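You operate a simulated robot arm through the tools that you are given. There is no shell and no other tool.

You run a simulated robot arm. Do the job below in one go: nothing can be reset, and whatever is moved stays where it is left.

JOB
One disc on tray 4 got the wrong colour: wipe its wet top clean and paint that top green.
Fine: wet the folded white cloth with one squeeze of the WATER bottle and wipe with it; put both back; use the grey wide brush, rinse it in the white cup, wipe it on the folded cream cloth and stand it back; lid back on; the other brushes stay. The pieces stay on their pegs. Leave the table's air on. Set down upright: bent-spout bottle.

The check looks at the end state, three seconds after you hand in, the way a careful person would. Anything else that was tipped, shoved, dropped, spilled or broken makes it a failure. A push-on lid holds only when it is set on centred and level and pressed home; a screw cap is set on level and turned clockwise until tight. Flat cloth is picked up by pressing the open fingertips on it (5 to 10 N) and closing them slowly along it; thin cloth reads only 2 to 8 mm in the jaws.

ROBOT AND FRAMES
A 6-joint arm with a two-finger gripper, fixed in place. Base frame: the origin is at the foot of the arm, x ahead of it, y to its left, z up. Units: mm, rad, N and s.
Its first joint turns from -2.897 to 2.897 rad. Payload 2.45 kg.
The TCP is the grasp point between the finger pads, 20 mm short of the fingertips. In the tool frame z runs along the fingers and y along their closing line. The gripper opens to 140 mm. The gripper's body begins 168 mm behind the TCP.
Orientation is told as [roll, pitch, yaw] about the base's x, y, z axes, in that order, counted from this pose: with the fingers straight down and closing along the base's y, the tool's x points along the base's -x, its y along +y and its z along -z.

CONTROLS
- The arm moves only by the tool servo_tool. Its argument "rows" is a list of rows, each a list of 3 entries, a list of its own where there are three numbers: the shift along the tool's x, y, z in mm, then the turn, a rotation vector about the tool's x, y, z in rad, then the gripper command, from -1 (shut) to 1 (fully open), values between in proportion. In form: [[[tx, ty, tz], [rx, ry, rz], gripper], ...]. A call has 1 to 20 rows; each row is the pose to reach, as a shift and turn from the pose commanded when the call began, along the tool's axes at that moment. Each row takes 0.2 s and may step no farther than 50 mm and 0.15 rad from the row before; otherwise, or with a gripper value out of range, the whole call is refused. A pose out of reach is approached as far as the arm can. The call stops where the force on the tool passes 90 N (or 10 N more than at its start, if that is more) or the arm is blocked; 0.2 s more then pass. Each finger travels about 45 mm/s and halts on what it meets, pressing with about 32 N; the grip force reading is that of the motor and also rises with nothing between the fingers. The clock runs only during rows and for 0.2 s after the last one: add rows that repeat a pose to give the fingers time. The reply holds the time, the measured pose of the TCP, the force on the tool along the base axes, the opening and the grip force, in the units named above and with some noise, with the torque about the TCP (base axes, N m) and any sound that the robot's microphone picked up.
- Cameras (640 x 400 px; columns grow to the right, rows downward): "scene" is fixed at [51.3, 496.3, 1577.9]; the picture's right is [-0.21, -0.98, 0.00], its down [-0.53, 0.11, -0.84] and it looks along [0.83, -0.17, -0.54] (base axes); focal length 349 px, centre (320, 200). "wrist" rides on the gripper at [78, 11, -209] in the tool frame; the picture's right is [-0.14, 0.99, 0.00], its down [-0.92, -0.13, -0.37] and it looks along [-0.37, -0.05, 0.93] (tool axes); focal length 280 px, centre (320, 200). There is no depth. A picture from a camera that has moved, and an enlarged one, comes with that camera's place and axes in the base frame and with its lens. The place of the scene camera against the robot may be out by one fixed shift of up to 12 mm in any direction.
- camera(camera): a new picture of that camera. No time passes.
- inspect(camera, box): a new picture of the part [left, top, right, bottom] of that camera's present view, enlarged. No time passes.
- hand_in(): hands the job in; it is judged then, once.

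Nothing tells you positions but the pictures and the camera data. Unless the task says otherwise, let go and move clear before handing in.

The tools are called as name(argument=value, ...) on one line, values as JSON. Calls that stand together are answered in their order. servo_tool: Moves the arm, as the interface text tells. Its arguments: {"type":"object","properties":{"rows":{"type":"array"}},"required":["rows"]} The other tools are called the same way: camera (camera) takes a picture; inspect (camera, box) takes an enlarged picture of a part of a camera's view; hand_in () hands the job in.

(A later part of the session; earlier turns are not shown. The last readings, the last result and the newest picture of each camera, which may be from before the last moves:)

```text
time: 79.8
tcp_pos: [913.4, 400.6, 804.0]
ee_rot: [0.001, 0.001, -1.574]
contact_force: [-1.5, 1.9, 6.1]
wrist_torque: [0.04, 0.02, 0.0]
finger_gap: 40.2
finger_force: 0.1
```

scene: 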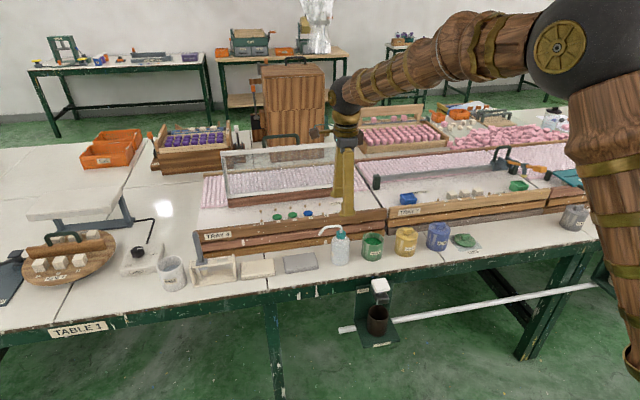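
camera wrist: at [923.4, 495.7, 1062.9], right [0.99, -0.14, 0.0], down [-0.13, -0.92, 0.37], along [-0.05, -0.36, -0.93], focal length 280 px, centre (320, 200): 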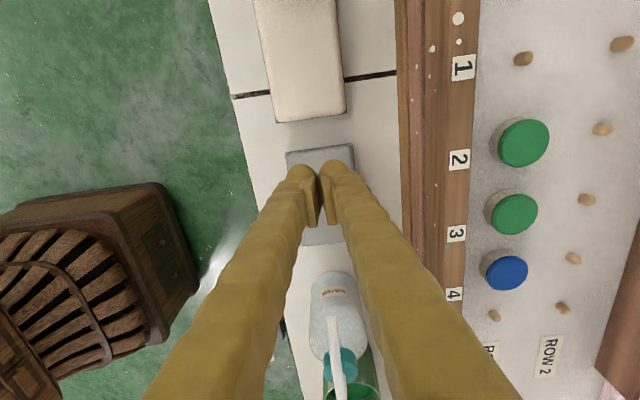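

servo_tool(rows=[[[0, 0, 0.15], [0, 0, 0], -0.4286], [[0, 0, 0.15], [0, 0, 0], -0.46], [[0, 0, 0.15], [0, 0, 0], -0.49], [[0, 0, 0.15], [0, 0, 0], -0.52]])

servo_tool(rows=[[[0, 0, 0], [0, 0, 0], -0.55], [[0, 0, 0], [0, 0, 0], -0.58], [[0, 0, 0], [0, 0, 0], -0.61]])

```text
time: 80.8
tcp_pos: [912.7, 400.3, 804.2]
ee_rot: [0.0, 0.001, -1.572]
contact_force: [2.1, -0.9, 8.5]
wrist_torque: [0.0, -0.02, 0.01]
finger_gap: 34.0
finger_force: 0.5
```

```text
time: 81.6
tcp_pos: [912.4, 401.0, 804.4]
ee_rot: [-0.001, 0.002, -1.573]
contact_force: [0.2, 1.0, 11.3]
wrist_torque: [0.02, -0.02, 0.02]
finger_gap: 25.5
finger_force: 0.0
```

servo_tool(rows=[[[0, 0, -0.1], [0, 0, 0], -0.64], [[0, 0, -0.1], [0, 0, 0], -0.67], [[0, 0, -0.1], [0, 0, 0], -0.7]])

servo_tool(rows=[[[0, 0, 0], [0, 0, 0], -0.73], [[0, 0, 0], [0, 0, 0], -0.76], [[0, 0, 0], [0, 0, 0], -0.79]])

```text
time: 82.4
tcp_pos: [912.8, 401.0, 803.5]
ee_rot: [0.001, 0.002, -1.573]
contact_force: [0.5, -0.8, 12.3]
wrist_torque: [0.02, -0.04, 0.03]
finger_gap: 19.4
finger_force: 0.1
```

```text
time: 83.2
tcp_pos: [913.5, 400.8, 803.0]
ee_rot: [-0.001, 0.002, -1.573]
contact_force: [-0.1, -0.8, 11.7]
wrist_torque: [-0.01, 0.01, 0.01]
finger_gap: 13.4
finger_force: 0.0
```

servo_tool(rows=[[[0, 0, -0.2], [0, 0, 0], -0.82], [[0, 0, -0.2], [0, 0, 0], -0.85], [[0, 0, -0.2], [0, 0, 0], -0.88]])

servo_tool(rows=[[[0, 0, 0], [0, 0, 0], -0.91], [[0, 0, 0], [0, 0, 0], -0.94], [[0, 0, 0], [0, 0, 0], -0.97], [[0, 0, 0], [0, 0, 0], -1.0]])

```text
time: 84.0
tcp_pos: [912.5, 400.7, 803.3]
ee_rot: [0.001, 0.001, -1.573]
contact_force: [1.6, -0.7, 7.0]
wrist_torque: [0.01, 0.01, -0.02]
finger_gap: 9.1
finger_force: 0.4
```

```text
time: 85.0
tcp_pos: [913.6, 400.7, 802.7]
ee_rot: [0.0, 0.001, -1.574]
contact_force: [0.1, -1.0, 2.0]
wrist_torque: [-0.03, -0.02, 0.0]
finger_gap: 6.0
finger_force: 29.6
```

servo_tool(rows=[[[0, 0, 0], [0, 0, 0], -1], [[0, 0, 0], [0, 0, 0], -1], [[0, 0, 0], [0, 0, 0], -1], [[0, 0, 0], [0, 0, 0], -1], [[0, 0, -0.5], [0, 0, 0], -1], [[0, 0, -1.0], [0, 0, 0], -1]])

servo_tool(rows=[[[0, 0, -0.5], [0, 0, 0], -1], [[0, 0, -1.0], [0, 0, 0], -1]])

servo_tool(rows=[[[0, 0, -0.5], [0, 0, 0], -1], [[0, 0, -1.0], [0, 0, 0], -1]])

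```text
time: 86.4
tcp_pos: [912.8, 400.7, 804.9]
ee_rot: [-0.001, 0.003, -1.571]
contact_force: [0.1, -0.6, 0.3]
wrist_torque: [0.0, 0.0, -0.01]
finger_gap: 0.2
finger_force: 29.4
```

```text
time: 87.0
tcp_pos: [913.8, 401.7, 805.5]
ee_rot: [-0.001, 0.0, -1.572]
contact_force: [-0.4, -1.2, -0.4]
wrist_torque: [0.02, 0.02, 0.03]
finger_gap: 0.0
finger_force: 29.5
```

```text
time: 87.6
tcp_pos: [912.7, 400.8, 806.4]
ee_rot: [0.0, 0.001, -1.572]
contact_force: [-0.5, -0.6, 0.2]
wrist_torque: [-0.01, 0.01, -0.01]
finger_gap: 0.0
finger_force: 29.0
```

The pinch was lost within the first millimetre. On the first try the press stayed at 7 N to the end, so I repeat that: constant height while closing, then a gentle lift checked every millimetre.

servo_tool(rows=[[[0, 0, -5], [0, 0, 0], -0.8], [[0, 0, -5], [0, 0, 0], -0.4286], [[0, 0, -5], [0, 0, 0], -0.4286], [[0, 0, 0], [0, 0, 0], -0.4286], [[0, 0, 2], [0, 0, 0], -0.4286], [[0, 0, 2.8], [0, 0, 0], -0.4286]])

```text
time: 89.0
tcp_pos: [912.7, 400.8, 803.4]
ee_rot: [0.0, 0.002, -1.572]
contact_force: [0.6, -1.4, 2.8]
wrist_torque: [-0.04, 0.0, -0.02]
finger_gap: 40.0
finger_force: 0.1
```

servo_tool(rows=[[[0, 0, 0.4], [0, 0, 0], -0.4286], [[0, 0, 0.4], [0, 0, 0], -0.4286]])

```text
time: 89.6
tcp_pos: [914.2, 400.0, 803.5]
ee_rot: [-0.001, 0.001, -1.572]
contact_force: [0.7, -0.1, 2.1]
wrist_torque: [-0.04, -0.02, -0.01]
finger_gap: 40.0
finger_force: 0.1
```

servo_tool(rows=[[[0, 0, 0.5], [0, 0, 0], -0.4286], [[0, 0, 0.5], [0, 0, 0], -0.4286]])

servo_tool(rows=[[[0, 0, 0.3], [0, 0, 0], -0.4286], [[0, 0, 0.3], [0, 0, 0], -0.4286]])

```text
time: 90.2
tcp_pos: [912.9, 400.7, 804.2]
ee_rot: [-0.001, 0.001, -1.573]
contact_force: [3.0, 0.8, 6.0]
wrist_torque: [0.0, -0.04, -0.02]
finger_gap: 39.7
finger_force: 0.0
```

```text
time: 90.8
tcp_pos: [913.5, 401.7, 803.4]
ee_rot: [-0.001, 0.001, -1.573]
contact_force: [0.6, -0.7, 10.5]
wrist_torque: [-0.01, -0.02, 0.01]
finger_gap: 40.1
finger_force: 0.2
```

servo_tool(rows=[[[0, 0, 0], [0, 0, 0], -0.46], [[0, 0, 0], [0, 0, 0], -0.49], [[0, 0, 0], [0, 0, 0], -0.52], [[0, 0, 0], [0, 0, 0], -0.55], [[0, 0, 0], [0, 0, 0], -0.58], [[0, 0, 0], [0, 0, 0], -0.61], [[0, 0, 0], [0, 0, 0], -0.64], [[0, 0, 0], [0, 0, 0], -0.67], [[0, 0, 0], [0, 0, 0], -0.7], [[0, 0, 0], [0, 0, 0], -0.73], [[0, 0, 0], [0, 0, 0], -0.76], [[0, 0, 0], [0, 0, 0], -0.79], [[0, 0, 0], [0, 0, 0], -0.82], [[0, 0, 0], [0, 0, 0], -0.85], [[0, 0, 0], [0, 0, 0], -0.88], [[0, 0, 0], [0, 0, 0], -0.91], [[0, 0, 0], [0, 0, 0], -0.94]])

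inspect(camera="wrist", box=[240, 120, 400, 280])

```text
time: 94.4
tcp_pos: [912.9, 399.7, 802.1]
ee_rot: [0.0, 0.001, -1.572]
contact_force: [0.3, -0.2, 15.8]
wrist_torque: [-0.04, -0.02, 0.02]
finger_gap: 5.8
finger_force: 30.2
```

```text
2.50 times, centred on (320, 200) of wrist
camera zoom: at [923.4, 479.1, 1012.6], right [0.99, -0.14, 0.0], down [-0.13, -0.92, 0.37], along [-0.05, -0.36, -0.93], focal length 701 px, centre (320, 200)
```

zoom: 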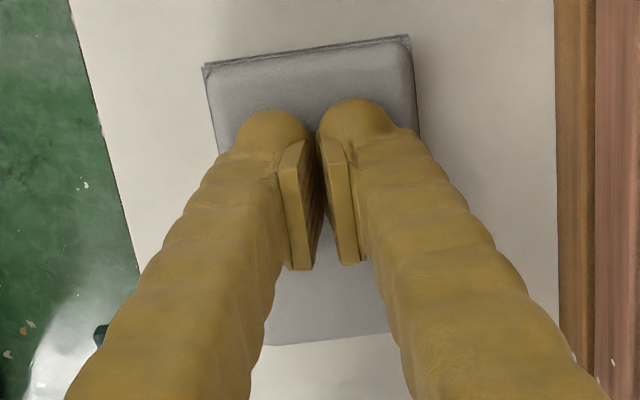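

servo_tool(rows=[[[0, 0, 0], [0, 0, 0], -1], [[0, 0, 0], [0, 0, 0], -1], [[0, 0, 0], [0, 0, 0], -1]])

servo_tool(rows=[[[0, 0, -0.3], [0, 0, 0], -1], [[0, 0, -0.6], [0, 0, 0], -1]])

servo_tool(rows=[[[0, 0, -0.4], [0, 0, 0], -1], [[0, 0, -0.8], [0, 0, 0], -1]])

servo_tool(rows=[[[0, 0, -0.4], [0, 0, 0], -1], [[0, 0, -0.8], [0, 0, 0], -1]])

```text
time: 95.2
tcp_pos: [912.5, 401.8, 803.5]
ee_rot: [0.001, 0.003, -1.572]
contact_force: [0.9, -0.1, 13.1]
wrist_torque: [0.01, -0.02, -0.01]
finger_gap: 5.9
finger_force: 29.4
```

```text
time: 95.8
tcp_pos: [912.0, 401.4, 803.8]
ee_rot: [-0.002, 0.0, -1.573]
contact_force: [0.3, -1.1, 1.6]
wrist_torque: [0.0, -0.01, 0.0]
finger_gap: 6.0
finger_force: 28.6
```

```text
time: 96.4
tcp_pos: [912.7, 400.4, 804.1]
ee_rot: [0.001, -0.001, -1.573]
contact_force: [0.8, -0.3, 0.0]
wrist_torque: [0.01, 0.02, 0.0]
finger_gap: 0.0
finger_force: 29.5
```

```text
time: 97.0
tcp_pos: [912.6, 400.8, 804.3]
ee_rot: [0.002, 0.001, -1.572]
contact_force: [-0.1, -0.1, 0.4]
wrist_torque: [-0.01, 0.04, -0.02]
finger_gap: 0.0
finger_force: 29.5
```

The gap only stays at 6 mm while pressing, so the pinch isn't capturing. I try once more at the cloth's exact middle, keeping the press within 5–10 N right through the final closing, with finer closing steps.

servo_tool(rows=[[[0, 0, -6], [0, 0, 0], -0.8], [[0, 0, -6], [0, 0, 0], -0.4286], [[-8, 0, -6], [0, 0, 0], -0.4286], [[-15, 0, -6], [0, 0, 0], -0.4286], [[-15, 0, -2], [0, 0, 0], -0.4286], [[-15, 0, 0], [0, 0, 0], -0.4286], [[-15, 0, 1], [0, 0, 0], -0.4286]])

servo_tool(rows=[[[0, 0, 0.5], [0, 0, 0], -0.4286], [[0, 0, 0.5], [0, 0, 0], -0.4286]])

servo_tool(rows=[[[0, 0, 0.5], [0, 0, 0], -0.4286], [[0, 0, 0.5], [0, 0, 0], -0.4286]])

```text
time: 98.6
tcp_pos: [914.3, 386.4, 804.0]
ee_rot: [0.0, 0.002, -1.574]
contact_force: [-0.7, 0.6, 0.1]
wrist_torque: [-0.02, -0.03, 0.03]
finger_gap: 39.9
finger_force: 0.1
```

```text
time: 99.2
tcp_pos: [913.3, 385.5, 803.4]
ee_rot: [0.001, 0.002, -1.573]
contact_force: [-0.1, -0.4, -0.5]
wrist_torque: [-0.02, 0.0, 0.0]
finger_gap: 40.2
finger_force: 0.1
```

```text
time: 99.8
tcp_pos: [913.0, 385.5, 803.2]
ee_rot: [-0.001, 0.003, -1.571]
contact_force: [-0.1, 2.3, 3.9]
wrist_torque: [0.05, 0.02, -0.03]
finger_gap: 40.3
finger_force: 0.0
```

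servo_tool(rows=[[[0, 0, 0.25], [0, 0, 0], -0.4286], [[0, 0, 0.25], [0, 0, 0], -0.45], [[0, 0, 0.25], [0, 0, 0], -0.47], [[0, 0, 0.25], [0, 0, 0], -0.49], [[0, 0, 0.25], [0, 0, 0], -0.51], [[0, 0, 0.25], [0, 0, 0], -0.53], [[0, 0, 0.25], [0, 0, 0], -0.55], [[0, 0, 0.25], [0, 0, 0], -0.57]])

servo_tool(rows=[[[0, 0, 0], [0, 0, 0], -0.59], [[0, 0, 0], [0, 0, 0], -0.61], [[0, 0, 0], [0, 0, 0], -0.63], [[0, 0, 0], [0, 0, 0], -0.65], [[0, 0, 0], [0, 0, 0], -0.67], [[0, 0, 0], [0, 0, 0], -0.69]])

servo_tool(rows=[[[0, 0, 0], [0, 0, 0], -0.71], [[0, 0, 0], [0, 0, 0], -0.73], [[0, 0, 0], [0, 0, 0], -0.75], [[0, 0, 0], [0, 0, 0], -0.77]])

```text
time: 101.6
tcp_pos: [914.0, 385.3, 803.8]
ee_rot: [-0.001, 0.002, -1.573]
contact_force: [-0.8, 1.0, 16.4]
wrist_torque: [-0.03, 0.0, -0.02]
finger_gap: 30.7
finger_force: 0.6
```

```text
time: 103.0
tcp_pos: [914.4, 386.1, 802.7]
ee_rot: [-0.001, 0.003, -1.573]
contact_force: [0.6, 0.1, 20.2]
wrist_torque: [-0.03, -0.03, 0.02]
finger_gap: 22.2
finger_force: 0.6
```

```text
time: 104.0
tcp_pos: [911.8, 384.7, 803.8]
ee_rot: [0.0, 0.001, -1.571]
contact_force: [0.5, 0.9, 19.8]
wrist_torque: [0.01, -0.02, 0.04]
finger_gap: 17.1
finger_force: 0.7
```

servo_tool(rows=[[[0, 0, -0.5], [0, 0, 0], -0.78], [[0, 0, -0.5], [0, 0, 0], -0.79]])

servo_tool(rows=[[[0, 0, 0], [0, 0, 0], -0.8], [[0, 0, 0], [0, 0, 0], -0.81], [[0, 0, 0], [0, 0, 0], -0.82]])

```text
time: 104.6
tcp_pos: [912.2, 385.5, 803.6]
ee_rot: [0.0, 0.002, -1.572]
contact_force: [3.6, 4.1, 13.6]
wrist_torque: [0.04, -0.1, 0.05]
finger_gap: 14.9
finger_force: 0.2
```

```text
time: 105.4
tcp_pos: [912.3, 383.7, 802.9]
ee_rot: [0.001, 0.0, -1.572]
contact_force: [0.2, 0.3, 12.7]
wrist_torque: [0.02, -0.02, 0.03]
finger_gap: 13.2
finger_force: 0.4
```

servo_tool(rows=[[[0, 0, -0.2], [0, 0, 0], -0.83], [[0, 0, -0.2], [0, 0, 0], -0.84], [[0, 0, -0.2], [0, 0, 0], -0.85]])

servo_tool(rows=[[[0, 0, 0], [0, 0, 0], -0.86], [[0, 0, 0], [0, 0, 0], -0.87], [[0, 0, 0], [0, 0, 0], -0.88]])

```text
time: 106.2
tcp_pos: [913.8, 385.8, 802.9]
ee_rot: [0.001, 0.004, -1.572]
contact_force: [-0.8, -1.8, 10.9]
wrist_torque: [-0.06, 0.0, 0.02]
finger_gap: 10.7
finger_force: 0.5
```

```text
time: 107.0
tcp_pos: [911.7, 386.0, 804.6]
ee_rot: [0.0, 0.001, -1.574]
contact_force: [0.8, 0.8, 7.3]
wrist_torque: [0.01, -0.02, 0.02]
finger_gap: 7.1
finger_force: 0.1
```

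servo_tool(rows=[[[0, 0, 0.1], [0, 0, 0], -0.9], [[0, 0, 0.1], [0, 0, 0], -0.92], [[0, 0, 0.1], [0, 0, 0], -0.94]])

```text
time: 107.8
tcp_pos: [913.6, 384.6, 802.4]
ee_rot: [-0.001, -0.001, -1.573]
contact_force: [-0.7, -0.2, 6.8]
wrist_torque: [-0.04, 0.01, 0.03]
finger_gap: 6.0
finger_force: 22.8
```

servo_tool(rows=[[[0, 0, 0], [0, 0, 0], -0.97], [[0, 0, 0], [0, 0, 0], -1.0], [[0, 0, 0], [0, 0, 0], -1.0], [[0, 0, 0], [0, 0, 0], -1.0]])

servo_tool(rows=[[[0, 0, -0.2], [0, 0, 0], -1], [[0, 0, -0.4], [0, 0, 0], -1], [[0, 0, -0.6], [0, 0, 0], -1]])

servo_tool(rows=[[[0, 0, -0.3], [0, 0, 0], -1], [[0, 0, -0.6], [0, 0, 0], -1], [[0, 0, -1.0], [0, 0, 0], -1]])

servo_tool(rows=[[[0, 0, -0.3], [0, 0, 0], -1], [[0, 0, -0.6], [0, 0, 0], -1], [[0, 0, -1.0], [0, 0, 0], -1]])

```text
time: 108.8
tcp_pos: [912.4, 385.5, 802.7]
ee_rot: [-0.001, 0.0, -1.572]
contact_force: [-0.6, 0.1, 4.1]
wrist_torque: [-0.03, 0.01, -0.02]
finger_gap: 6.0
finger_force: 29.5
```

```text
time: 109.6
tcp_pos: [913.0, 385.3, 803.9]
ee_rot: [0.0, 0.002, -1.574]
contact_force: [-0.1, -0.3, 0.8]
wrist_torque: [0.0, 0.02, 0.0]
finger_gap: 0.0
finger_force: 28.8
```

```text
time: 110.4
tcp_pos: [914.1, 386.5, 805.8]
ee_rot: [0.0, 0.002, -1.572]
contact_force: [0.8, -0.5, -0.3]
wrist_torque: [-0.01, 0.0, -0.03]
finger_gap: 0.1
finger_force: 29.4
```

```text
time: 111.2
tcp_pos: [912.9, 385.4, 807.6]
ee_rot: [0.0, 0.0, -1.572]
contact_force: [-0.3, -0.1, 0.9]
wrist_torque: [-0.04, 0.05, 0.02]
finger_gap: 0.0
finger_force: 29.1
```

Pinching the top of this thick folded pad does not hold. I'll grip it across its 70 mm width instead, near the +y end, like a block. I open to 92 mm, straddle it and feel for the table level first.

servo_tool(rows=[[[0, 0, -20], [0, 0, 0], -0.6], [[10, 0, -30], [0, 0, 0], -0.2], [[20, 0, -30], [0, 0, 0], 0.1], [[31, 0, -30], [0, 0, 0], 0.314], [[31, 0, -30], [0, 0, 0], 0.314], [[31, 0, -30], [0, 0, 0], 0.314]])

camera(camera="wrist")

inspect(camera="scene", box=[230, 180, 350, 290])

```text
time: 112.6
tcp_pos: [913.4, 415.7, 835.9]
ee_rot: [0.0, 0.001, -1.572]
contact_force: [-0.2, 0.2, -0.7]
wrist_torque: [-0.02, 0.02, -0.01]
finger_gap: 92.1
finger_force: 0.0
```

```text
taken
camera wrist: at [923.8, 494.4, 1046.2], right [0.99, -0.14, 0.0], down [-0.13, -0.92, 0.37], along [-0.05, -0.36, -0.93], focal length 280 px, centre (320, 200)
```

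wrist: 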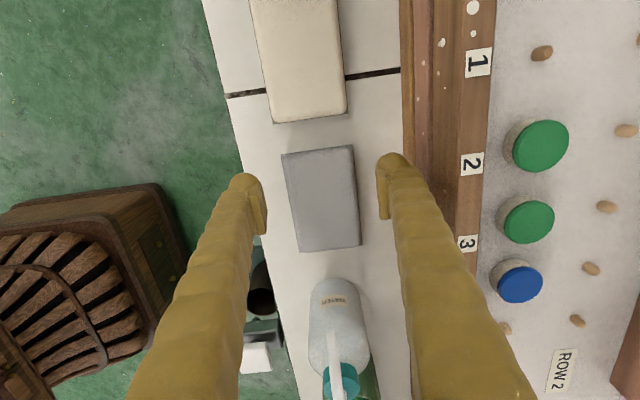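

```text
3.64 times, centred on (290, 235) of scene
camera zoom: at [51.3, 496.3, 1577.9], right [-0.21, -0.98, 0.0], down [-0.53, 0.11, -0.84], along [0.83, -0.17, -0.54], focal length 1270 px, centre (429, 73)
```

zoom: 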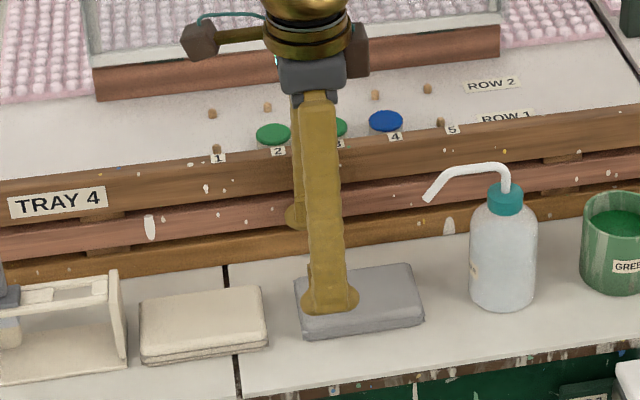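

servo_tool(rows=[[[0, 0, 15], [0, 0, 0], 0.314], [[0, 0, 28], [0, 0, 0], 0.314], [[0, 0, 36], [0, 0, 0], 0.314], [[0, 0, 40], [0, 0, 0], 0.314]])

servo_tool(rows=[[[0, 0, 2], [0, 0, 0], 0.314], [[0, 0, 4], [0, 0, 0], 0.314]])

servo_tool(rows=[[[0, 0, 1], [0, 0, 0], 0.314], [[0, 0, 2], [0, 0, 0], 0.314]])

```text
time: 113.6
tcp_pos: [913.1, 416.4, 796.5]
ee_rot: [0.001, 0.003, -1.574]
contact_force: [-0.3, -0.6, -0.7]
wrist_torque: [0.01, -0.03, -0.02]
finger_gap: 92.0
finger_force: 0.0
```

```text
time: 114.2
tcp_pos: [913.6, 417.3, 792.6]
ee_rot: [-0.001, 0.002, -1.573]
contact_force: [-1.6, 0.0, -0.9]
wrist_torque: [0.0, -0.01, 0.02]
finger_gap: 91.8
finger_force: 0.1
```

```text
time: 114.8
tcp_pos: [913.1, 418.5, 790.8]
ee_rot: [0.0, 0.001, -1.573]
contact_force: [0.1, 0.3, 0.4]
wrist_torque: [-0.01, -0.01, 0.0]
finger_gap: 92.0
finger_force: 0.1
```

servo_tool(rows=[[[0, 0, 1], [0, 0, 0], 0.314], [[0, 0, 2], [0, 0, 0], 0.314]])

servo_tool(rows=[[[0, 0, 1], [0, 0, 0], 0.314], [[0, 0, 2], [0, 0, 0], 0.314]])

servo_tool(rows=[[[0, 0, 1], [0, 0, 0], 0.314]])

```text
time: 115.4
tcp_pos: [913.1, 416.0, 790.0]
ee_rot: [-0.001, 0.003, -1.574]
contact_force: [1.3, 0.0, -0.2]
wrist_torque: [-0.01, 0.0, 0.01]
finger_gap: 92.1
finger_force: 0.0
```

```text
time: 116.0
tcp_pos: [914.5, 417.9, 785.8]
ee_rot: [-0.001, 0.002, -1.572]
contact_force: [0.0, -0.5, 0.4]
wrist_torque: [0.0, 0.04, 0.01]
finger_gap: 92.2
finger_force: 0.1
```

```text
time: 116.4
tcp_pos: [912.6, 416.8, 785.2]
ee_rot: [-0.002, 0.002, -1.574]
contact_force: [-0.2, 0.1, 1.1]
wrist_torque: [-0.02, 0.02, 0.02]
finger_gap: 92.0
finger_force: 0.1
```

servo_tool(rows=[[[0, 0, 1], [0, 0, 0], 0.314], [[0, 0, 2], [0, 0, 0], 0.314]])

servo_tool(rows=[[[0, 0, 1], [0, 0, 0], 0.314], [[0, 0, 2], [0, 0, 0], 0.314]])

servo_tool(rows=[[[0, 0, 1], [0, 0, 0], 0.314], [[0, 0, 2], [0, 0, 0], 0.314]])

```text
time: 117.0
tcp_pos: [912.2, 416.1, 781.4]
ee_rot: [0.0, 0.003, -1.573]
contact_force: [-0.2, -0.8, -0.1]
wrist_torque: [0.01, 0.01, 0.02]
finger_gap: 92.1
finger_force: 0.1
```

```text
time: 117.6
tcp_pos: [911.5, 416.4, 781.1]
ee_rot: [0.0, 0.002, -1.573]
contact_force: [-0.2, 0.5, -0.4]
wrist_torque: [-0.03, 0.06, 0.0]
finger_gap: 92.1
finger_force: 0.0
```

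```text
time: 118.2
tcp_pos: [912.5, 417.4, 778.1]
ee_rot: [-0.001, 0.002, -1.574]
contact_force: [0.4, 0.6, 0.8]
wrist_torque: [0.01, 0.0, 0.0]
finger_gap: 91.9
finger_force: 0.1
```

inspect(camera="scene", box=[260, 220, 340, 280])

inspect(camera="wrist", box=[220, 110, 420, 270])

```text
6.67 times, centred on (300, 250) of scene
camera zoom: at [51.3, 496.3, 1577.9], right [-0.21, -0.98, 0.0], down [-0.53, 0.11, -0.84], along [0.83, -0.17, -0.54], focal length 2328 px, centre (453, -133)
```

zoom: 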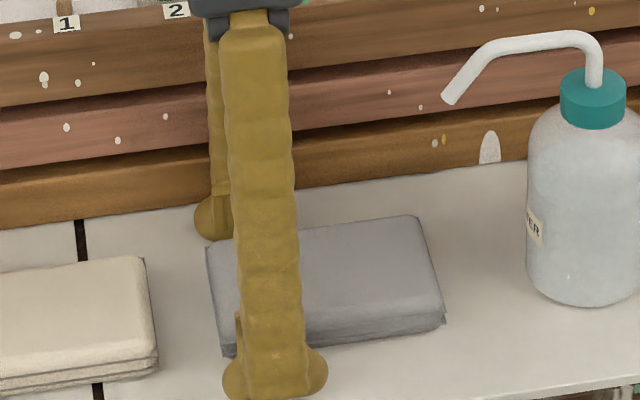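

```text
2.50 times, centred on (320, 190) of wrist
camera zoom: at [923.2, 495.1, 988.2], right [0.99, -0.14, 0.0], down [-0.13, -0.92, 0.37], along [-0.05, -0.36, -0.93], focal length 701 px, centre (320, 225)
```

zoom: 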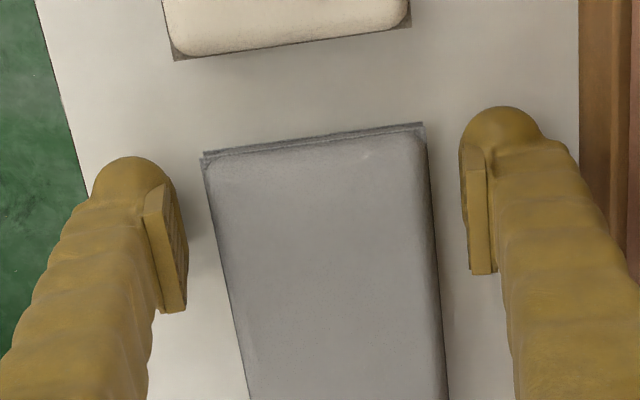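

servo_tool(rows=[[[0, 0, 1], [0, 0, 0], 0.314], [[0, 0, 2], [0, 0, 0], 0.314]])

servo_tool(rows=[[[0, 0, 1], [0, 0, 0], 0.314], [[0, 0, 2], [0, 0, 0], 0.314]])

```text
time: 118.8
tcp_pos: [913.1, 416.9, 776.9]
ee_rot: [0.0, 0.002, -1.572]
contact_force: [-4.0, -2.0, 9.0]
wrist_torque: [-0.06, 0.05, 0.04]
finger_gap: 91.6
finger_force: 0.0
```

```text
time: 119.4
tcp_pos: [913.0, 416.7, 776.4]
ee_rot: [0.0, 0.002, -1.572]
contact_force: [-24.5, -5.1, 44.3]
wrist_torque: [-0.11, 0.49, -0.06]
finger_gap: 91.6
finger_force: 0.0
```

Table level found at z≈757 (cloth ≈25 mm thick). I rise so the fingertips are ~7 mm above the table and close gently on the cloth's sides.

servo_tool(rows=[[[0, 0, -3], [0, 0, 0], 0.314], [[0, 0, -6], [0, 0, 0], 0.314], [[0, 0, -9], [0, 0, 0], 0.314], [[0, 0, -9], [0, 0, 0], 0.314]])

servo_tool(rows=[[[0, 0, 0], [0, 0, 0], 0.22], [[0, 0, 0], [0, 0, 0], 0.14], [[0, 0, 0], [0, 0, 0], 0.06], [[0, 0, 0], [0, 0, 0], 0.0], [[0, 0, 0], [0, 0, 0], -0.03]])

inspect(camera="wrist", box=[220, 110, 420, 270])

```text
time: 120.4
tcp_pos: [912.9, 418.0, 783.5]
ee_rot: [-0.001, 0.002, -1.572]
contact_force: [0.0, 0.1, 0.5]
wrist_torque: [0.02, 0.0, 0.0]
finger_gap: 91.8
finger_force: 0.1
```

```text
time: 121.6
tcp_pos: [912.1, 416.3, 784.2]
ee_rot: [-0.001, 0.002, -1.571]
contact_force: [0.2, -0.5, 0.9]
wrist_torque: [-0.02, -0.04, 0.0]
finger_gap: 69.2
finger_force: 3.7
```

```text
2.50 times, centred on (320, 190) of wrist
camera zoom: at [923.8, 495.5, 993.2], right [0.99, -0.14, 0.0], down [-0.13, -0.92, 0.37], along [-0.05, -0.36, -0.93], focal length 701 px, centre (320, 225)
```

zoom: 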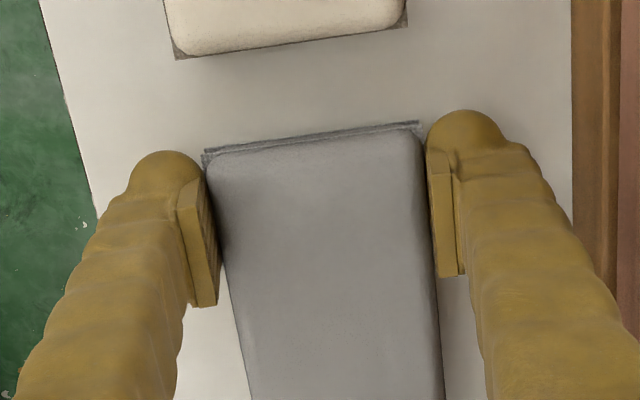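

Contact on both sides at 69 mm. I close a little more and watch the force.

servo_tool(rows=[[[0, 0, 0], [0, 0, 0], -0.06], [[0, 0, 0], [0, 0, 0], -0.1], [[0, 0, 0], [0, 0, 0], -0.1]])

inspect(camera="wrist", box=[220, 110, 420, 270])

```text
time: 122.4
tcp_pos: [912.7, 416.7, 782.8]
ee_rot: [0.0, 0.002, -1.573]
contact_force: [0.0, 0.1, 0.5]
wrist_torque: [0.0, 0.0, 0.0]
finger_gap: 68.4
finger_force: 31.5
```

```text
2.50 times, centred on (320, 190) of wrist
camera zoom: at [923.8, 495.5, 993.2], right [0.99, -0.14, 0.0], down [-0.13, -0.92, 0.37], along [-0.05, -0.36, -0.93], focal length 701 px, centre (320, 225)
```

zoom: 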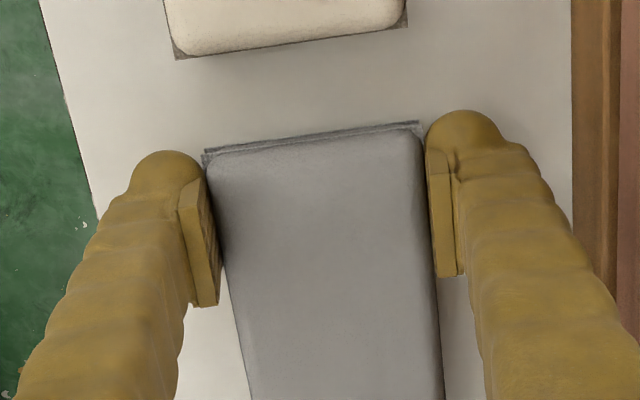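

It behaves as a firm 68 mm block at full grip. I lift a little and check it comes up.

servo_tool(rows=[[[0, 0, -2], [0, 0, 0], -0.2], [[0, 0, -5], [0, 0, 0], -0.2], [[0, 0, -10], [0, 0, 0], -0.2], [[0, 0, -20], [0, 0, 0], -0.2], [[0, 0, -20], [0, 0, 0], -0.2]])

camera(camera="wrist")

inspect(camera="scene", box=[240, 200, 360, 280])

```text
time: 123.6
tcp_pos: [914.3, 417.6, 804.0]
ee_rot: [0.0, 0.002, -1.573]
contact_force: [0.1, 0.7, -1.2]
wrist_torque: [0.0, -0.01, -0.01]
finger_gap: 68.4
finger_force: 32.1
```

```text
taken
camera wrist: at [923.5, 495.1, 1013.4], right [0.99, -0.14, 0.0], down [-0.13, -0.92, 0.37], along [-0.05, -0.36, -0.93], focal length 280 px, centre (320, 200)
```

wrist: 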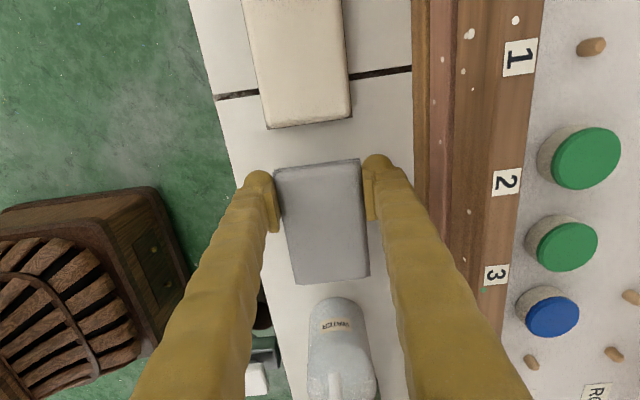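

```text
5.00 times, centred on (300, 240) of scene
camera zoom: at [51.3, 496.3, 1577.9], right [-0.21, -0.98, 0.0], down [-0.53, 0.11, -0.84], along [0.83, -0.17, -0.54], focal length 1746 px, centre (420, 0)
```

zoom: 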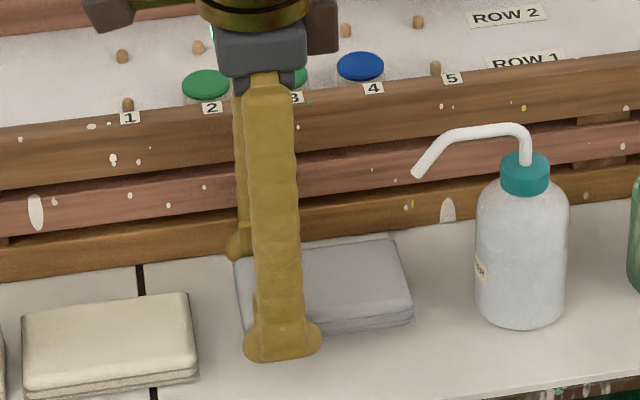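

The cloth is firmly held. I lift it well clear of the bottle's spout, then carry it above the blue disc.

servo_tool(rows=[[[6, 0, -20], [0, 0, 0], -0.2], [[8, 0, -60], [0, 0, 0], -0.2], [[8, 0, -105], [0, 0, 0], -0.2], [[8, 0, -150], [0, 0, 0], -0.2], [[8, 0, -196], [0, 0, 0], -0.2], [[0, 20, -196], [0, 0, 0], -0.2], [[-20, 50, -196], [0, 0, 0], -0.2], [[-40, 85, -196], [0, 0, 0], -0.2], [[-60, 115, -196], [0, 0, 0], -0.2], [[-80, 145, -196], [0, 0, 0], -0.2], [[-87.7, 155, -196], [0, 0, 0], -0.2], [[-87.7, 155, -196], [0, 0, 0], -0.2]])

camera(camera="wrist")

inspect(camera="scene", box=[250, 120, 390, 240])

```text
time: 126.2
tcp_pos: [1068.5, 328.8, 997.6]
ee_rot: [-0.001, 0.001, -1.572]
contact_force: [0.7, 0.1, -0.4]
wrist_torque: [0.03, 0.01, 0.02]
finger_gap: 68.4
finger_force: 32.0
```

```text
taken
camera wrist: at [1078.0, 407.3, 1207.2], right [0.99, -0.14, 0.0], down [-0.13, -0.92, 0.37], along [-0.05, -0.36, -0.93], focal length 280 px, centre (320, 200)
```

wrist: 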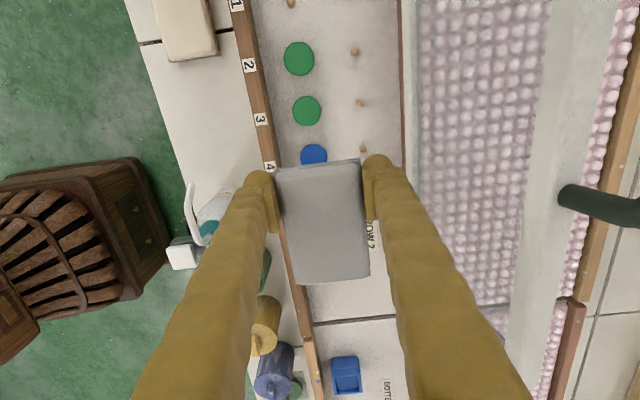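

```text
3.33 times, centred on (320, 180) of scene
camera zoom: at [51.3, 496.3, 1577.9], right [-0.21, -0.98, 0.0], down [-0.53, 0.11, -0.84], along [0.83, -0.17, -0.54], focal length 1164 px, centre (320, 267)
```

zoom: 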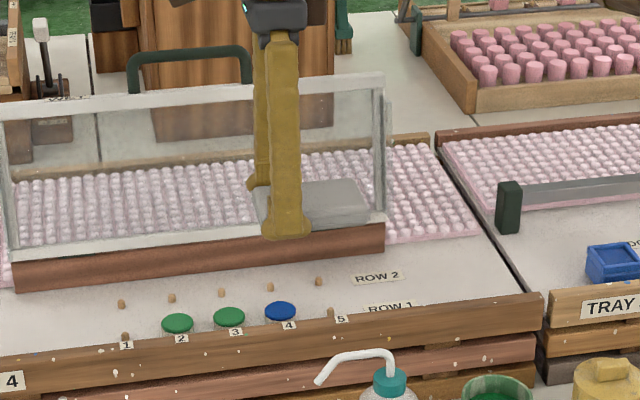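

Positioned above the disc and clear of disc 3. I descend to just above and check.

servo_tool(rows=[[[0, 0, 25], [0, 0, 0], -0.2], [[0, 0, 50], [0, 0, 0], -0.2], [[0, 0, 70], [0, 0, 0], -0.2], [[0, 0, 85], [0, 0, 0], -0.2], [[0, 0, 88], [0, 0, 0], -0.2]])

camera(camera="wrist")

inspect(camera="scene", box=[260, 170, 360, 240])

```text
time: 127.4
tcp_pos: [1068.6, 328.7, 911.4]
ee_rot: [0.0, 0.001, -1.572]
contact_force: [-0.1, -1.1, -0.7]
wrist_torque: [0.01, -0.01, -0.01]
finger_gap: 68.5
finger_force: 32.2
```

```text
taken
camera wrist: at [1079.3, 406.4, 1121.0], right [0.99, -0.14, 0.0], down [-0.13, -0.92, 0.37], along [-0.05, -0.36, -0.93], focal length 280 px, centre (320, 200)
```

wrist: 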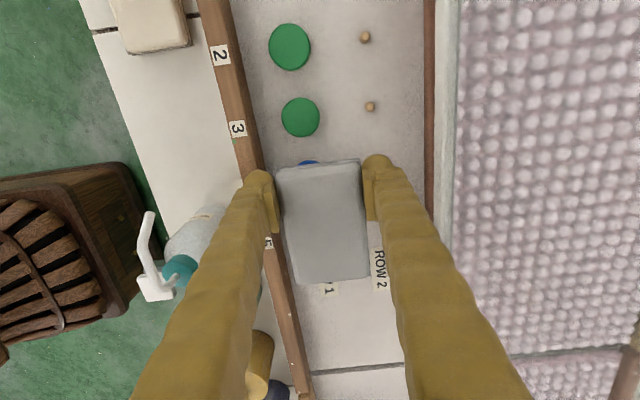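

```text
5.71 times, centred on (310, 205) of scene
camera zoom: at [51.3, 496.3, 1577.9], right [-0.21, -0.98, 0.0], down [-0.53, 0.11, -0.84], along [0.83, -0.17, -0.54], focal length 1996 px, centre (377, 171)
```

zoom: 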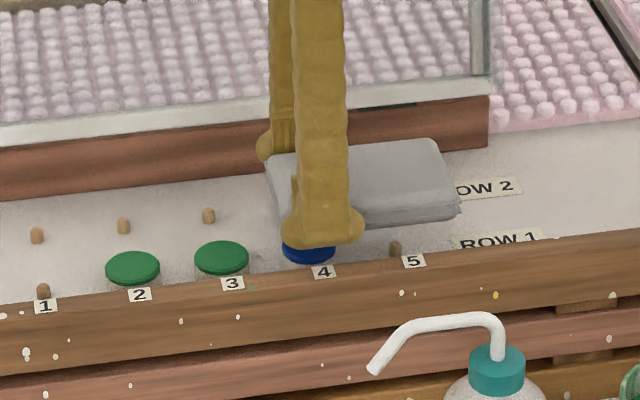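

I shift 4 mm away from the rail and lower until the cloth touches the disc.

servo_tool(rows=[[[0, 4, 0], [0, 0, 0], -0.2], [[0, 4, 5], [0, 0, 0], -0.2], [[0, 4, 10], [0, 0, 0], -0.2]])

servo_tool(rows=[[[0, 0, 1], [0, 0, 0], -0.2], [[0, 0, 2], [0, 0, 0], -0.2]])

servo_tool(rows=[[[0, 0, 1], [0, 0, 0], -0.2], [[0, 0, 2], [0, 0, 0], -0.2]])

servo_tool(rows=[[[0, 0, 1], [0, 0, 0], -0.2], [[0, 0, 2], [0, 0, 0], -0.2]])

```text
time: 128.2
tcp_pos: [1072.7, 328.8, 899.5]
ee_rot: [0.0, 0.002, -1.573]
contact_force: [0.6, 0.9, -0.6]
wrist_torque: [0.04, -0.01, 0.02]
finger_gap: 68.7
finger_force: 31.7
```

```text
time: 128.8
tcp_pos: [1073.0, 329.6, 898.6]
ee_rot: [-0.002, 0.004, -1.573]
contact_force: [0.1, -0.2, 0.4]
wrist_torque: [0.01, -0.02, -0.04]
finger_gap: 68.5
finger_force: 31.9
```

```text
time: 129.4
tcp_pos: [1073.1, 329.2, 897.2]
ee_rot: [0.001, 0.002, -1.573]
contact_force: [0.3, -0.4, -1.0]
wrist_torque: [0.01, 0.01, 0.0]
finger_gap: 68.7
finger_force: 32.1
```

```text
time: 130.0
tcp_pos: [1072.1, 329.5, 895.9]
ee_rot: [0.001, 0.003, -1.573]
contact_force: [0.7, -0.7, -0.8]
wrist_torque: [-0.01, 0.0, -0.01]
finger_gap: 68.5
finger_force: 31.9
```

servo_tool(rows=[[[0, 0, 1], [0, 0, 0], -0.2], [[0, 0, 2], [0, 0, 0], -0.2]])

servo_tool(rows=[[[0, 0, 1], [0, 0, 0], -0.2], [[0, 0, 2], [0, 0, 0], -0.2]])

servo_tool(rows=[[[0, 0, 1], [0, 0, 0], -0.2]])

```text
time: 130.6
tcp_pos: [1071.9, 329.5, 893.0]
ee_rot: [0.0, 0.001, -1.573]
contact_force: [-0.3, -0.5, 0.1]
wrist_torque: [0.04, 0.0, 0.0]
finger_gap: 68.4
finger_force: 31.8
```

```text
time: 131.2
tcp_pos: [1072.1, 329.2, 891.1]
ee_rot: [0.001, 0.003, -1.573]
contact_force: [-0.3, 0.1, -0.7]
wrist_torque: [0.02, 0.0, 0.01]
finger_gap: 68.5
finger_force: 32.0
```

```text
time: 131.6
tcp_pos: [1072.6, 328.6, 891.5]
ee_rot: [0.0, 0.001, -1.573]
contact_force: [-1.3, 0.0, 5.5]
wrist_torque: [0.01, 0.12, -0.02]
finger_gap: 68.7
finger_force: 32.4
```

Contact at TCP z≈890.5 (disc top ≈863.5) with ~5.5 N, and the torque confirms it is the disc. I wipe with small strokes that stay clear of disc 3 and the rail.

servo_tool(rows=[[[-3, 0, 0.2], [0, 0, 0], -0.2], [[-6, 0, 0.2], [0, 0, 0], -0.2], [[-9, 0, 0.2], [0, 0, 0], -0.2], [[-6, 0, 0.2], [0, 0, 0], -0.2], [[-3, 0, 0.2], [0, 0, 0], -0.2], [[0, 0, 0.2], [0, 0, 0], -0.2], [[3, 0, 0.2], [0, 0, 0], -0.2], [[6, 0, 0.2], [0, 0, 0], -0.2], [[3, 0, 0.2], [0, 0, 0], -0.2], [[0, 0, 0.2], [0, 0, 0], -0.2]])

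servo_tool(rows=[[[-4, 2, 0.2], [0, 0, 0], -0.2], [[-8, 4, 0.2], [0, 0, 0], -0.2], [[-4, 5, 0.2], [0, 0, 0], -0.2], [[0, 4, 0.2], [0, 0, 0], -0.2], [[5, 2, 0.2], [0, 0, 0], -0.2], [[6, 0, 0.2], [0, 0, 0], -0.2], [[4, -3, 0.2], [0, 0, 0], -0.2], [[0, -4, 0.2], [0, 0, 0], -0.2], [[-5, -4, 0.2], [0, 0, 0], -0.2], [[-9, -3, 0.2], [0, 0, 0], -0.2], [[-6, 0, 0.2], [0, 0, 0], -0.2], [[0, 0, 0.2], [0, 0, 0], -0.2], [[5, 0, 0.2], [0, 0, 0], -0.2], [[0, 0, 0.2], [0, 0, 0], -0.2]])

inspect(camera="scene", box=[260, 170, 360, 240])

```text
time: 133.8
tcp_pos: [1071.7, 330.3, 890.9]
ee_rot: [-0.001, 0.001, -1.57]
contact_force: [-0.9, 10.4, 23.4]
wrist_torque: [0.32, 0.27, -0.13]
finger_gap: 68.6
finger_force: 32.6
```

```text
time: 136.8
tcp_pos: [1071.1, 330.9, 890.8]
ee_rot: [0.0, 0.003, -1.571]
contact_force: [1.4, 12.2, 28.3]
wrist_torque: [0.34, 0.2, -0.12]
finger_gap: 68.5
finger_force: 32.0
```

```text
5.71 times, centred on (310, 205) of scene
camera zoom: at [51.3, 496.3, 1577.9], right [-0.21, -0.98, 0.0], down [-0.53, 0.11, -0.84], along [0.83, -0.17, -0.54], focal length 1996 px, centre (377, 171)
```

zoom: 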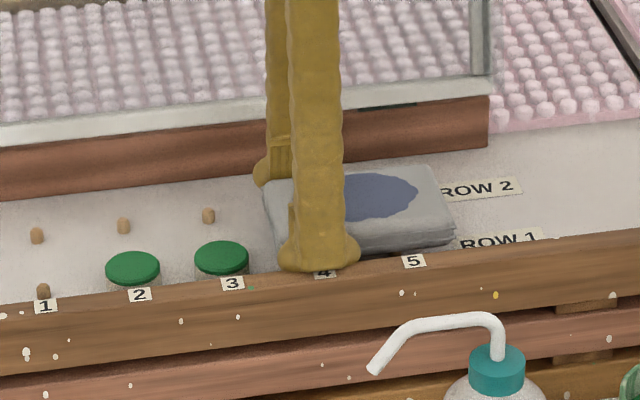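

The cloth shows a blue stain, so paint is coming off. I lift straight up and check the disc.

servo_tool(rows=[[[0, 0, -1], [0, 0, 0], -0.2], [[0, 0, -5], [0, 0, 0], -0.2], [[0, 0, -20], [0, 0, 0], -0.2], [[0, 0, -50], [0, 0, 0], -0.2], [[0, 0, -90], [0, 0, 0], -0.2], [[-30, 0, -110], [0, 0, 0], -0.2], [[-30, 0, -110], [0, 0, 0], -0.2]])

inspect(camera="scene", box=[260, 160, 360, 240])

inspect(camera="wrist", box=[230, 60, 390, 200])

```text
time: 138.4
tcp_pos: [1071.3, 297.5, 998.7]
ee_rot: [0.001, 0.0, -1.571]
contact_force: [-0.1, -0.5, -1.2]
wrist_torque: [0.02, -0.01, 0.01]
finger_gap: 68.4
finger_force: 31.9
```

```text
5.00 times, centred on (310, 200) of scene
camera zoom: at [51.3, 496.3, 1577.9], right [-0.21, -0.98, 0.0], down [-0.53, 0.11, -0.84], along [0.83, -0.17, -0.54], focal length 1746 px, centre (370, 200)
```

zoom: 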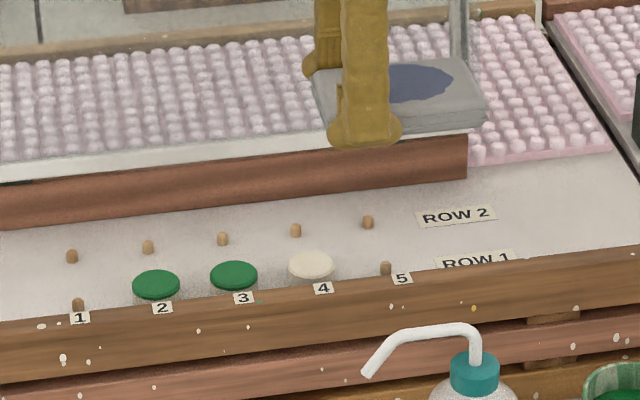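

```text
2.86 times, centred on (310, 130) of wrist
camera zoom: at [1082.0, 376.2, 1209.0], right [0.99, -0.14, 0.0], down [-0.13, -0.92, 0.37], along [-0.05, -0.36, -0.93], focal length 801 px, centre (349, 400)
```

zoom: 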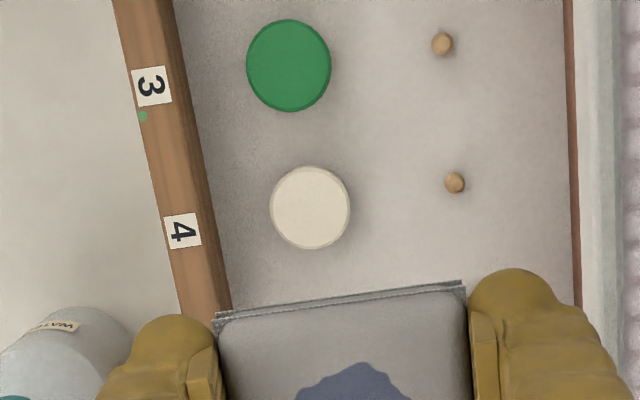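

The disc is clean and disc 3 is untouched. I carry the cloth back over its place and set it down exactly where it was.

servo_tool(rows=[[[24, -32, 0], [0, 0, 0], -0.2], [[48, -64, 0], [0, 0, 0], -0.2], [[73, -96, 0], [0, 0, 0], -0.2], [[98, -128, 0], [0, 0, 0], -0.2], [[122.7, -159, 0], [0, 0, 0], -0.2], [[122.7, -159, 45], [0, 0, 0], -0.2], [[122.7, -159, 90], [0, 0, 0], -0.2], [[122.7, -159, 135], [0, 0, 0], -0.2], [[122.7, -159, 175], [0, 0, 0], -0.2], [[120, -159, 195], [0, 0, 0], -0.2], [[117.7, -159, 205], [0, 0, 0], -0.2], [[117.7, -159, 210], [0, 0, 0], -0.2], [[117.7, -159, 213], [0, 0, 0], -0.2]])

camera(camera="wrist")

inspect(camera="scene", box=[240, 200, 360, 280])

```text
time: 141.2
tcp_pos: [912.5, 416.8, 786.9]
ee_rot: [0.0, 0.002, -1.572]
contact_force: [0.6, -0.5, -0.7]
wrist_torque: [0.03, -0.02, 0.02]
finger_gap: 68.3
finger_force: 32.2
```

```text
taken
camera wrist: at [923.7, 495.0, 996.6], right [0.99, -0.14, 0.0], down [-0.13, -0.92, 0.37], along [-0.05, -0.36, -0.93], focal length 280 px, centre (320, 200)
```

wrist: 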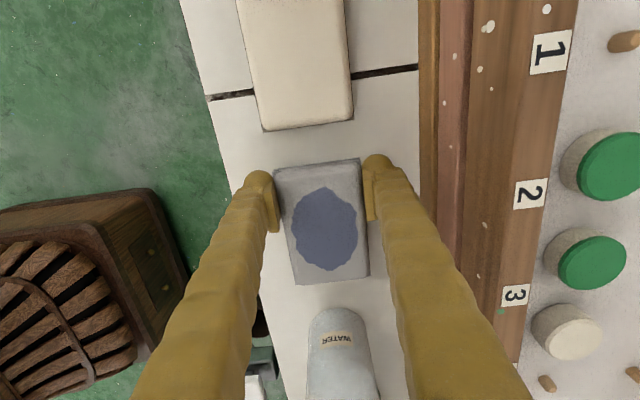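

```text
5.00 times, centred on (300, 240) of scene
camera zoom: at [51.3, 496.3, 1577.9], right [-0.21, -0.98, 0.0], down [-0.53, 0.11, -0.84], along [0.83, -0.17, -0.54], focal length 1746 px, centre (420, 0)
```

zoom: 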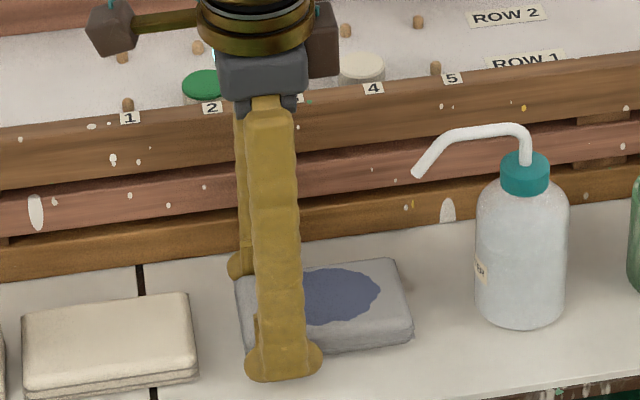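

servo_tool(rows=[[[0, 0, 1.5], [0, 0, 0], -0.2], [[0, 0, 3], [0, 0, 0], -0.2], [[0, 0, 3.6], [0, 0, 0], -0.2]])

```text
time: 142.0
tcp_pos: [913.2, 416.3, 784.3]
ee_rot: [0.0, 0.002, -1.572]
contact_force: [-0.4, -0.4, -0.7]
wrist_torque: [0.03, 0.0, 0.01]
finger_gap: 68.4
finger_force: 31.9
```

servo_tool(rows=[[[0, 0, 0.4], [0, 0, 0], -0.2]])

servo_tool(rows=[[[0, 0, 0.4], [0, 0, 0], -0.2]])

```text
time: 142.4
tcp_pos: [912.7, 417.1, 782.7]
ee_rot: [0.0, 0.002, -1.572]
contact_force: [0.3, 0.3, 0.0]
wrist_torque: [0.01, 0.0, 0.0]
finger_gap: 68.5
finger_force: 31.5
```

```text
time: 142.8
tcp_pos: [913.5, 415.9, 784.0]
ee_rot: [-0.001, 0.001, -1.572]
contact_force: [1.2, -0.2, 0.3]
wrist_torque: [-0.13, -0.05, 0.04]
finger_gap: 68.5
finger_force: 31.6
```

The cloth rests on the table now. I open gently, rise straight up and check.

servo_tool(rows=[[[0, 0, 0], [0, 0, 0], 0.05], [[0, 0, 0], [0, 0, 0], 0.15], [[0, 0, 0], [0, 0, 0], 0.28], [[0, 0, 0], [0, 0, 0], 0.28], [[0, 0, -20], [0, 0, 0], 0.28], [[0, 0, -60], [0, 0, 0], 0.28], [[0, 0, -105], [0, 0, 0], 0.28], [[0, 0, -150], [0, 0, 0], 0.28], [[0, 0, -195], [0, 0, 0], 0.28], [[0, 0, -230], [0, 0, 0], 0.28], [[0, 0, -230], [0, 0, 0], 0.28]])

camera(camera="wrist")

camera(camera="scene")

```text
time: 145.2
tcp_pos: [912.8, 415.4, 1015.5]
ee_rot: [0.0, 0.003, -1.572]
contact_force: [-0.9, 0.1, 0.2]
wrist_torque: [0.02, 0.02, -0.01]
finger_gap: 89.6
finger_force: 0.0
```

```text
taken
camera wrist: at [924.3, 493.8, 1224.0], right [0.99, -0.14, 0.0], down [-0.13, -0.92, 0.37], along [-0.05, -0.36, -0.93], focal length 280 px, centre (320, 200)
```

wrist: 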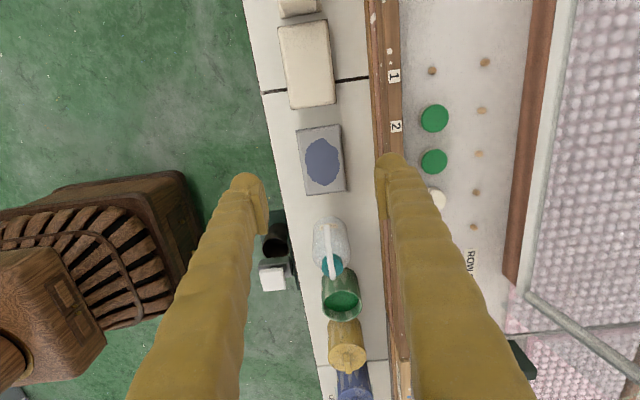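

```text
taken
```

scene: 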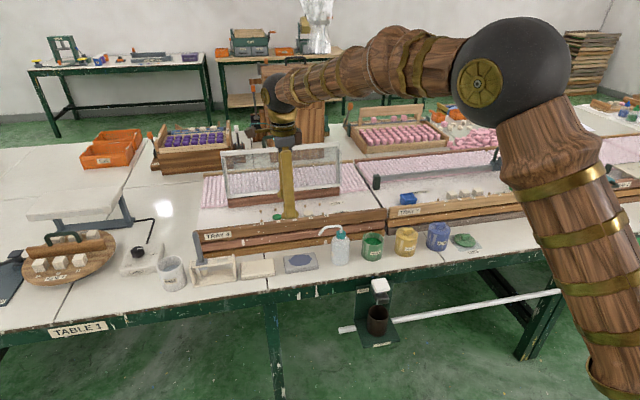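

The cloth lies back in place and the bottle is upright. Next the brush: I move above its handle with the tool vertical and look.

servo_tool(rows=[[[45, -1, 0], [0, 0, 0], 0.0], [[90, -3, 0], [0, 0, 0], -0.14], [[135, -4, 0], [0, 0, 0], -0.14], [[180, -5, 0], [0, 0, 0], -0.14], [[225, -7, 0], [0, 0, 0], -0.14], [[264.5, -7.5, 0], [0, 0, 0], -0.14], [[264.5, -7.5, 0], [0, 0, 0], -0.14]])

camera(camera="wrist")

inspect(camera="scene", box=[140, 160, 300, 300])

```text
time: 146.8
tcp_pos: [907.1, 681.7, 1012.9]
ee_rot: [0.0, 0.001, -1.575]
contact_force: [0.6, -0.5, 0.3]
wrist_torque: [0.0, 0.0, -0.01]
finger_gap: 60.4
finger_force: 0.0
```

```text
taken
camera wrist: at [916.3, 761.0, 1223.8], right [0.99, -0.14, 0.0], down [-0.13, -0.92, 0.37], along [-0.05, -0.36, -0.93], focal length 280 px, centre (320, 200)
```

wrist: 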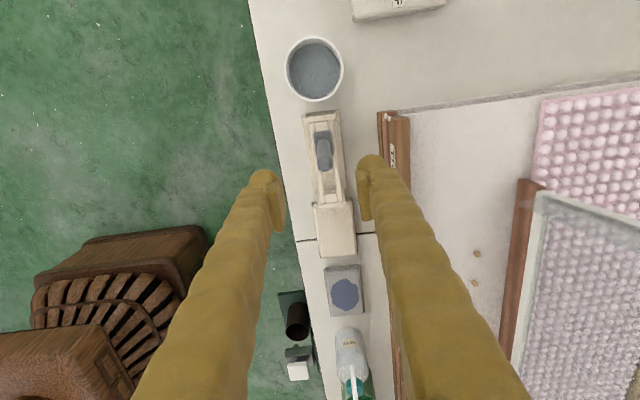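

```text
2.86 times, centred on (220, 230) of scene
camera zoom: at [51.3, 496.3, 1577.9], right [-0.21, -0.98, 0.0], down [-0.53, 0.11, -0.84], along [0.83, -0.17, -0.54], focal length 998 px, centre (606, 114)
```

zoom: 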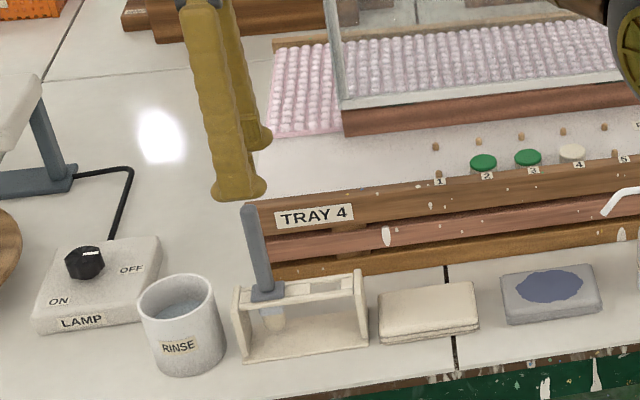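

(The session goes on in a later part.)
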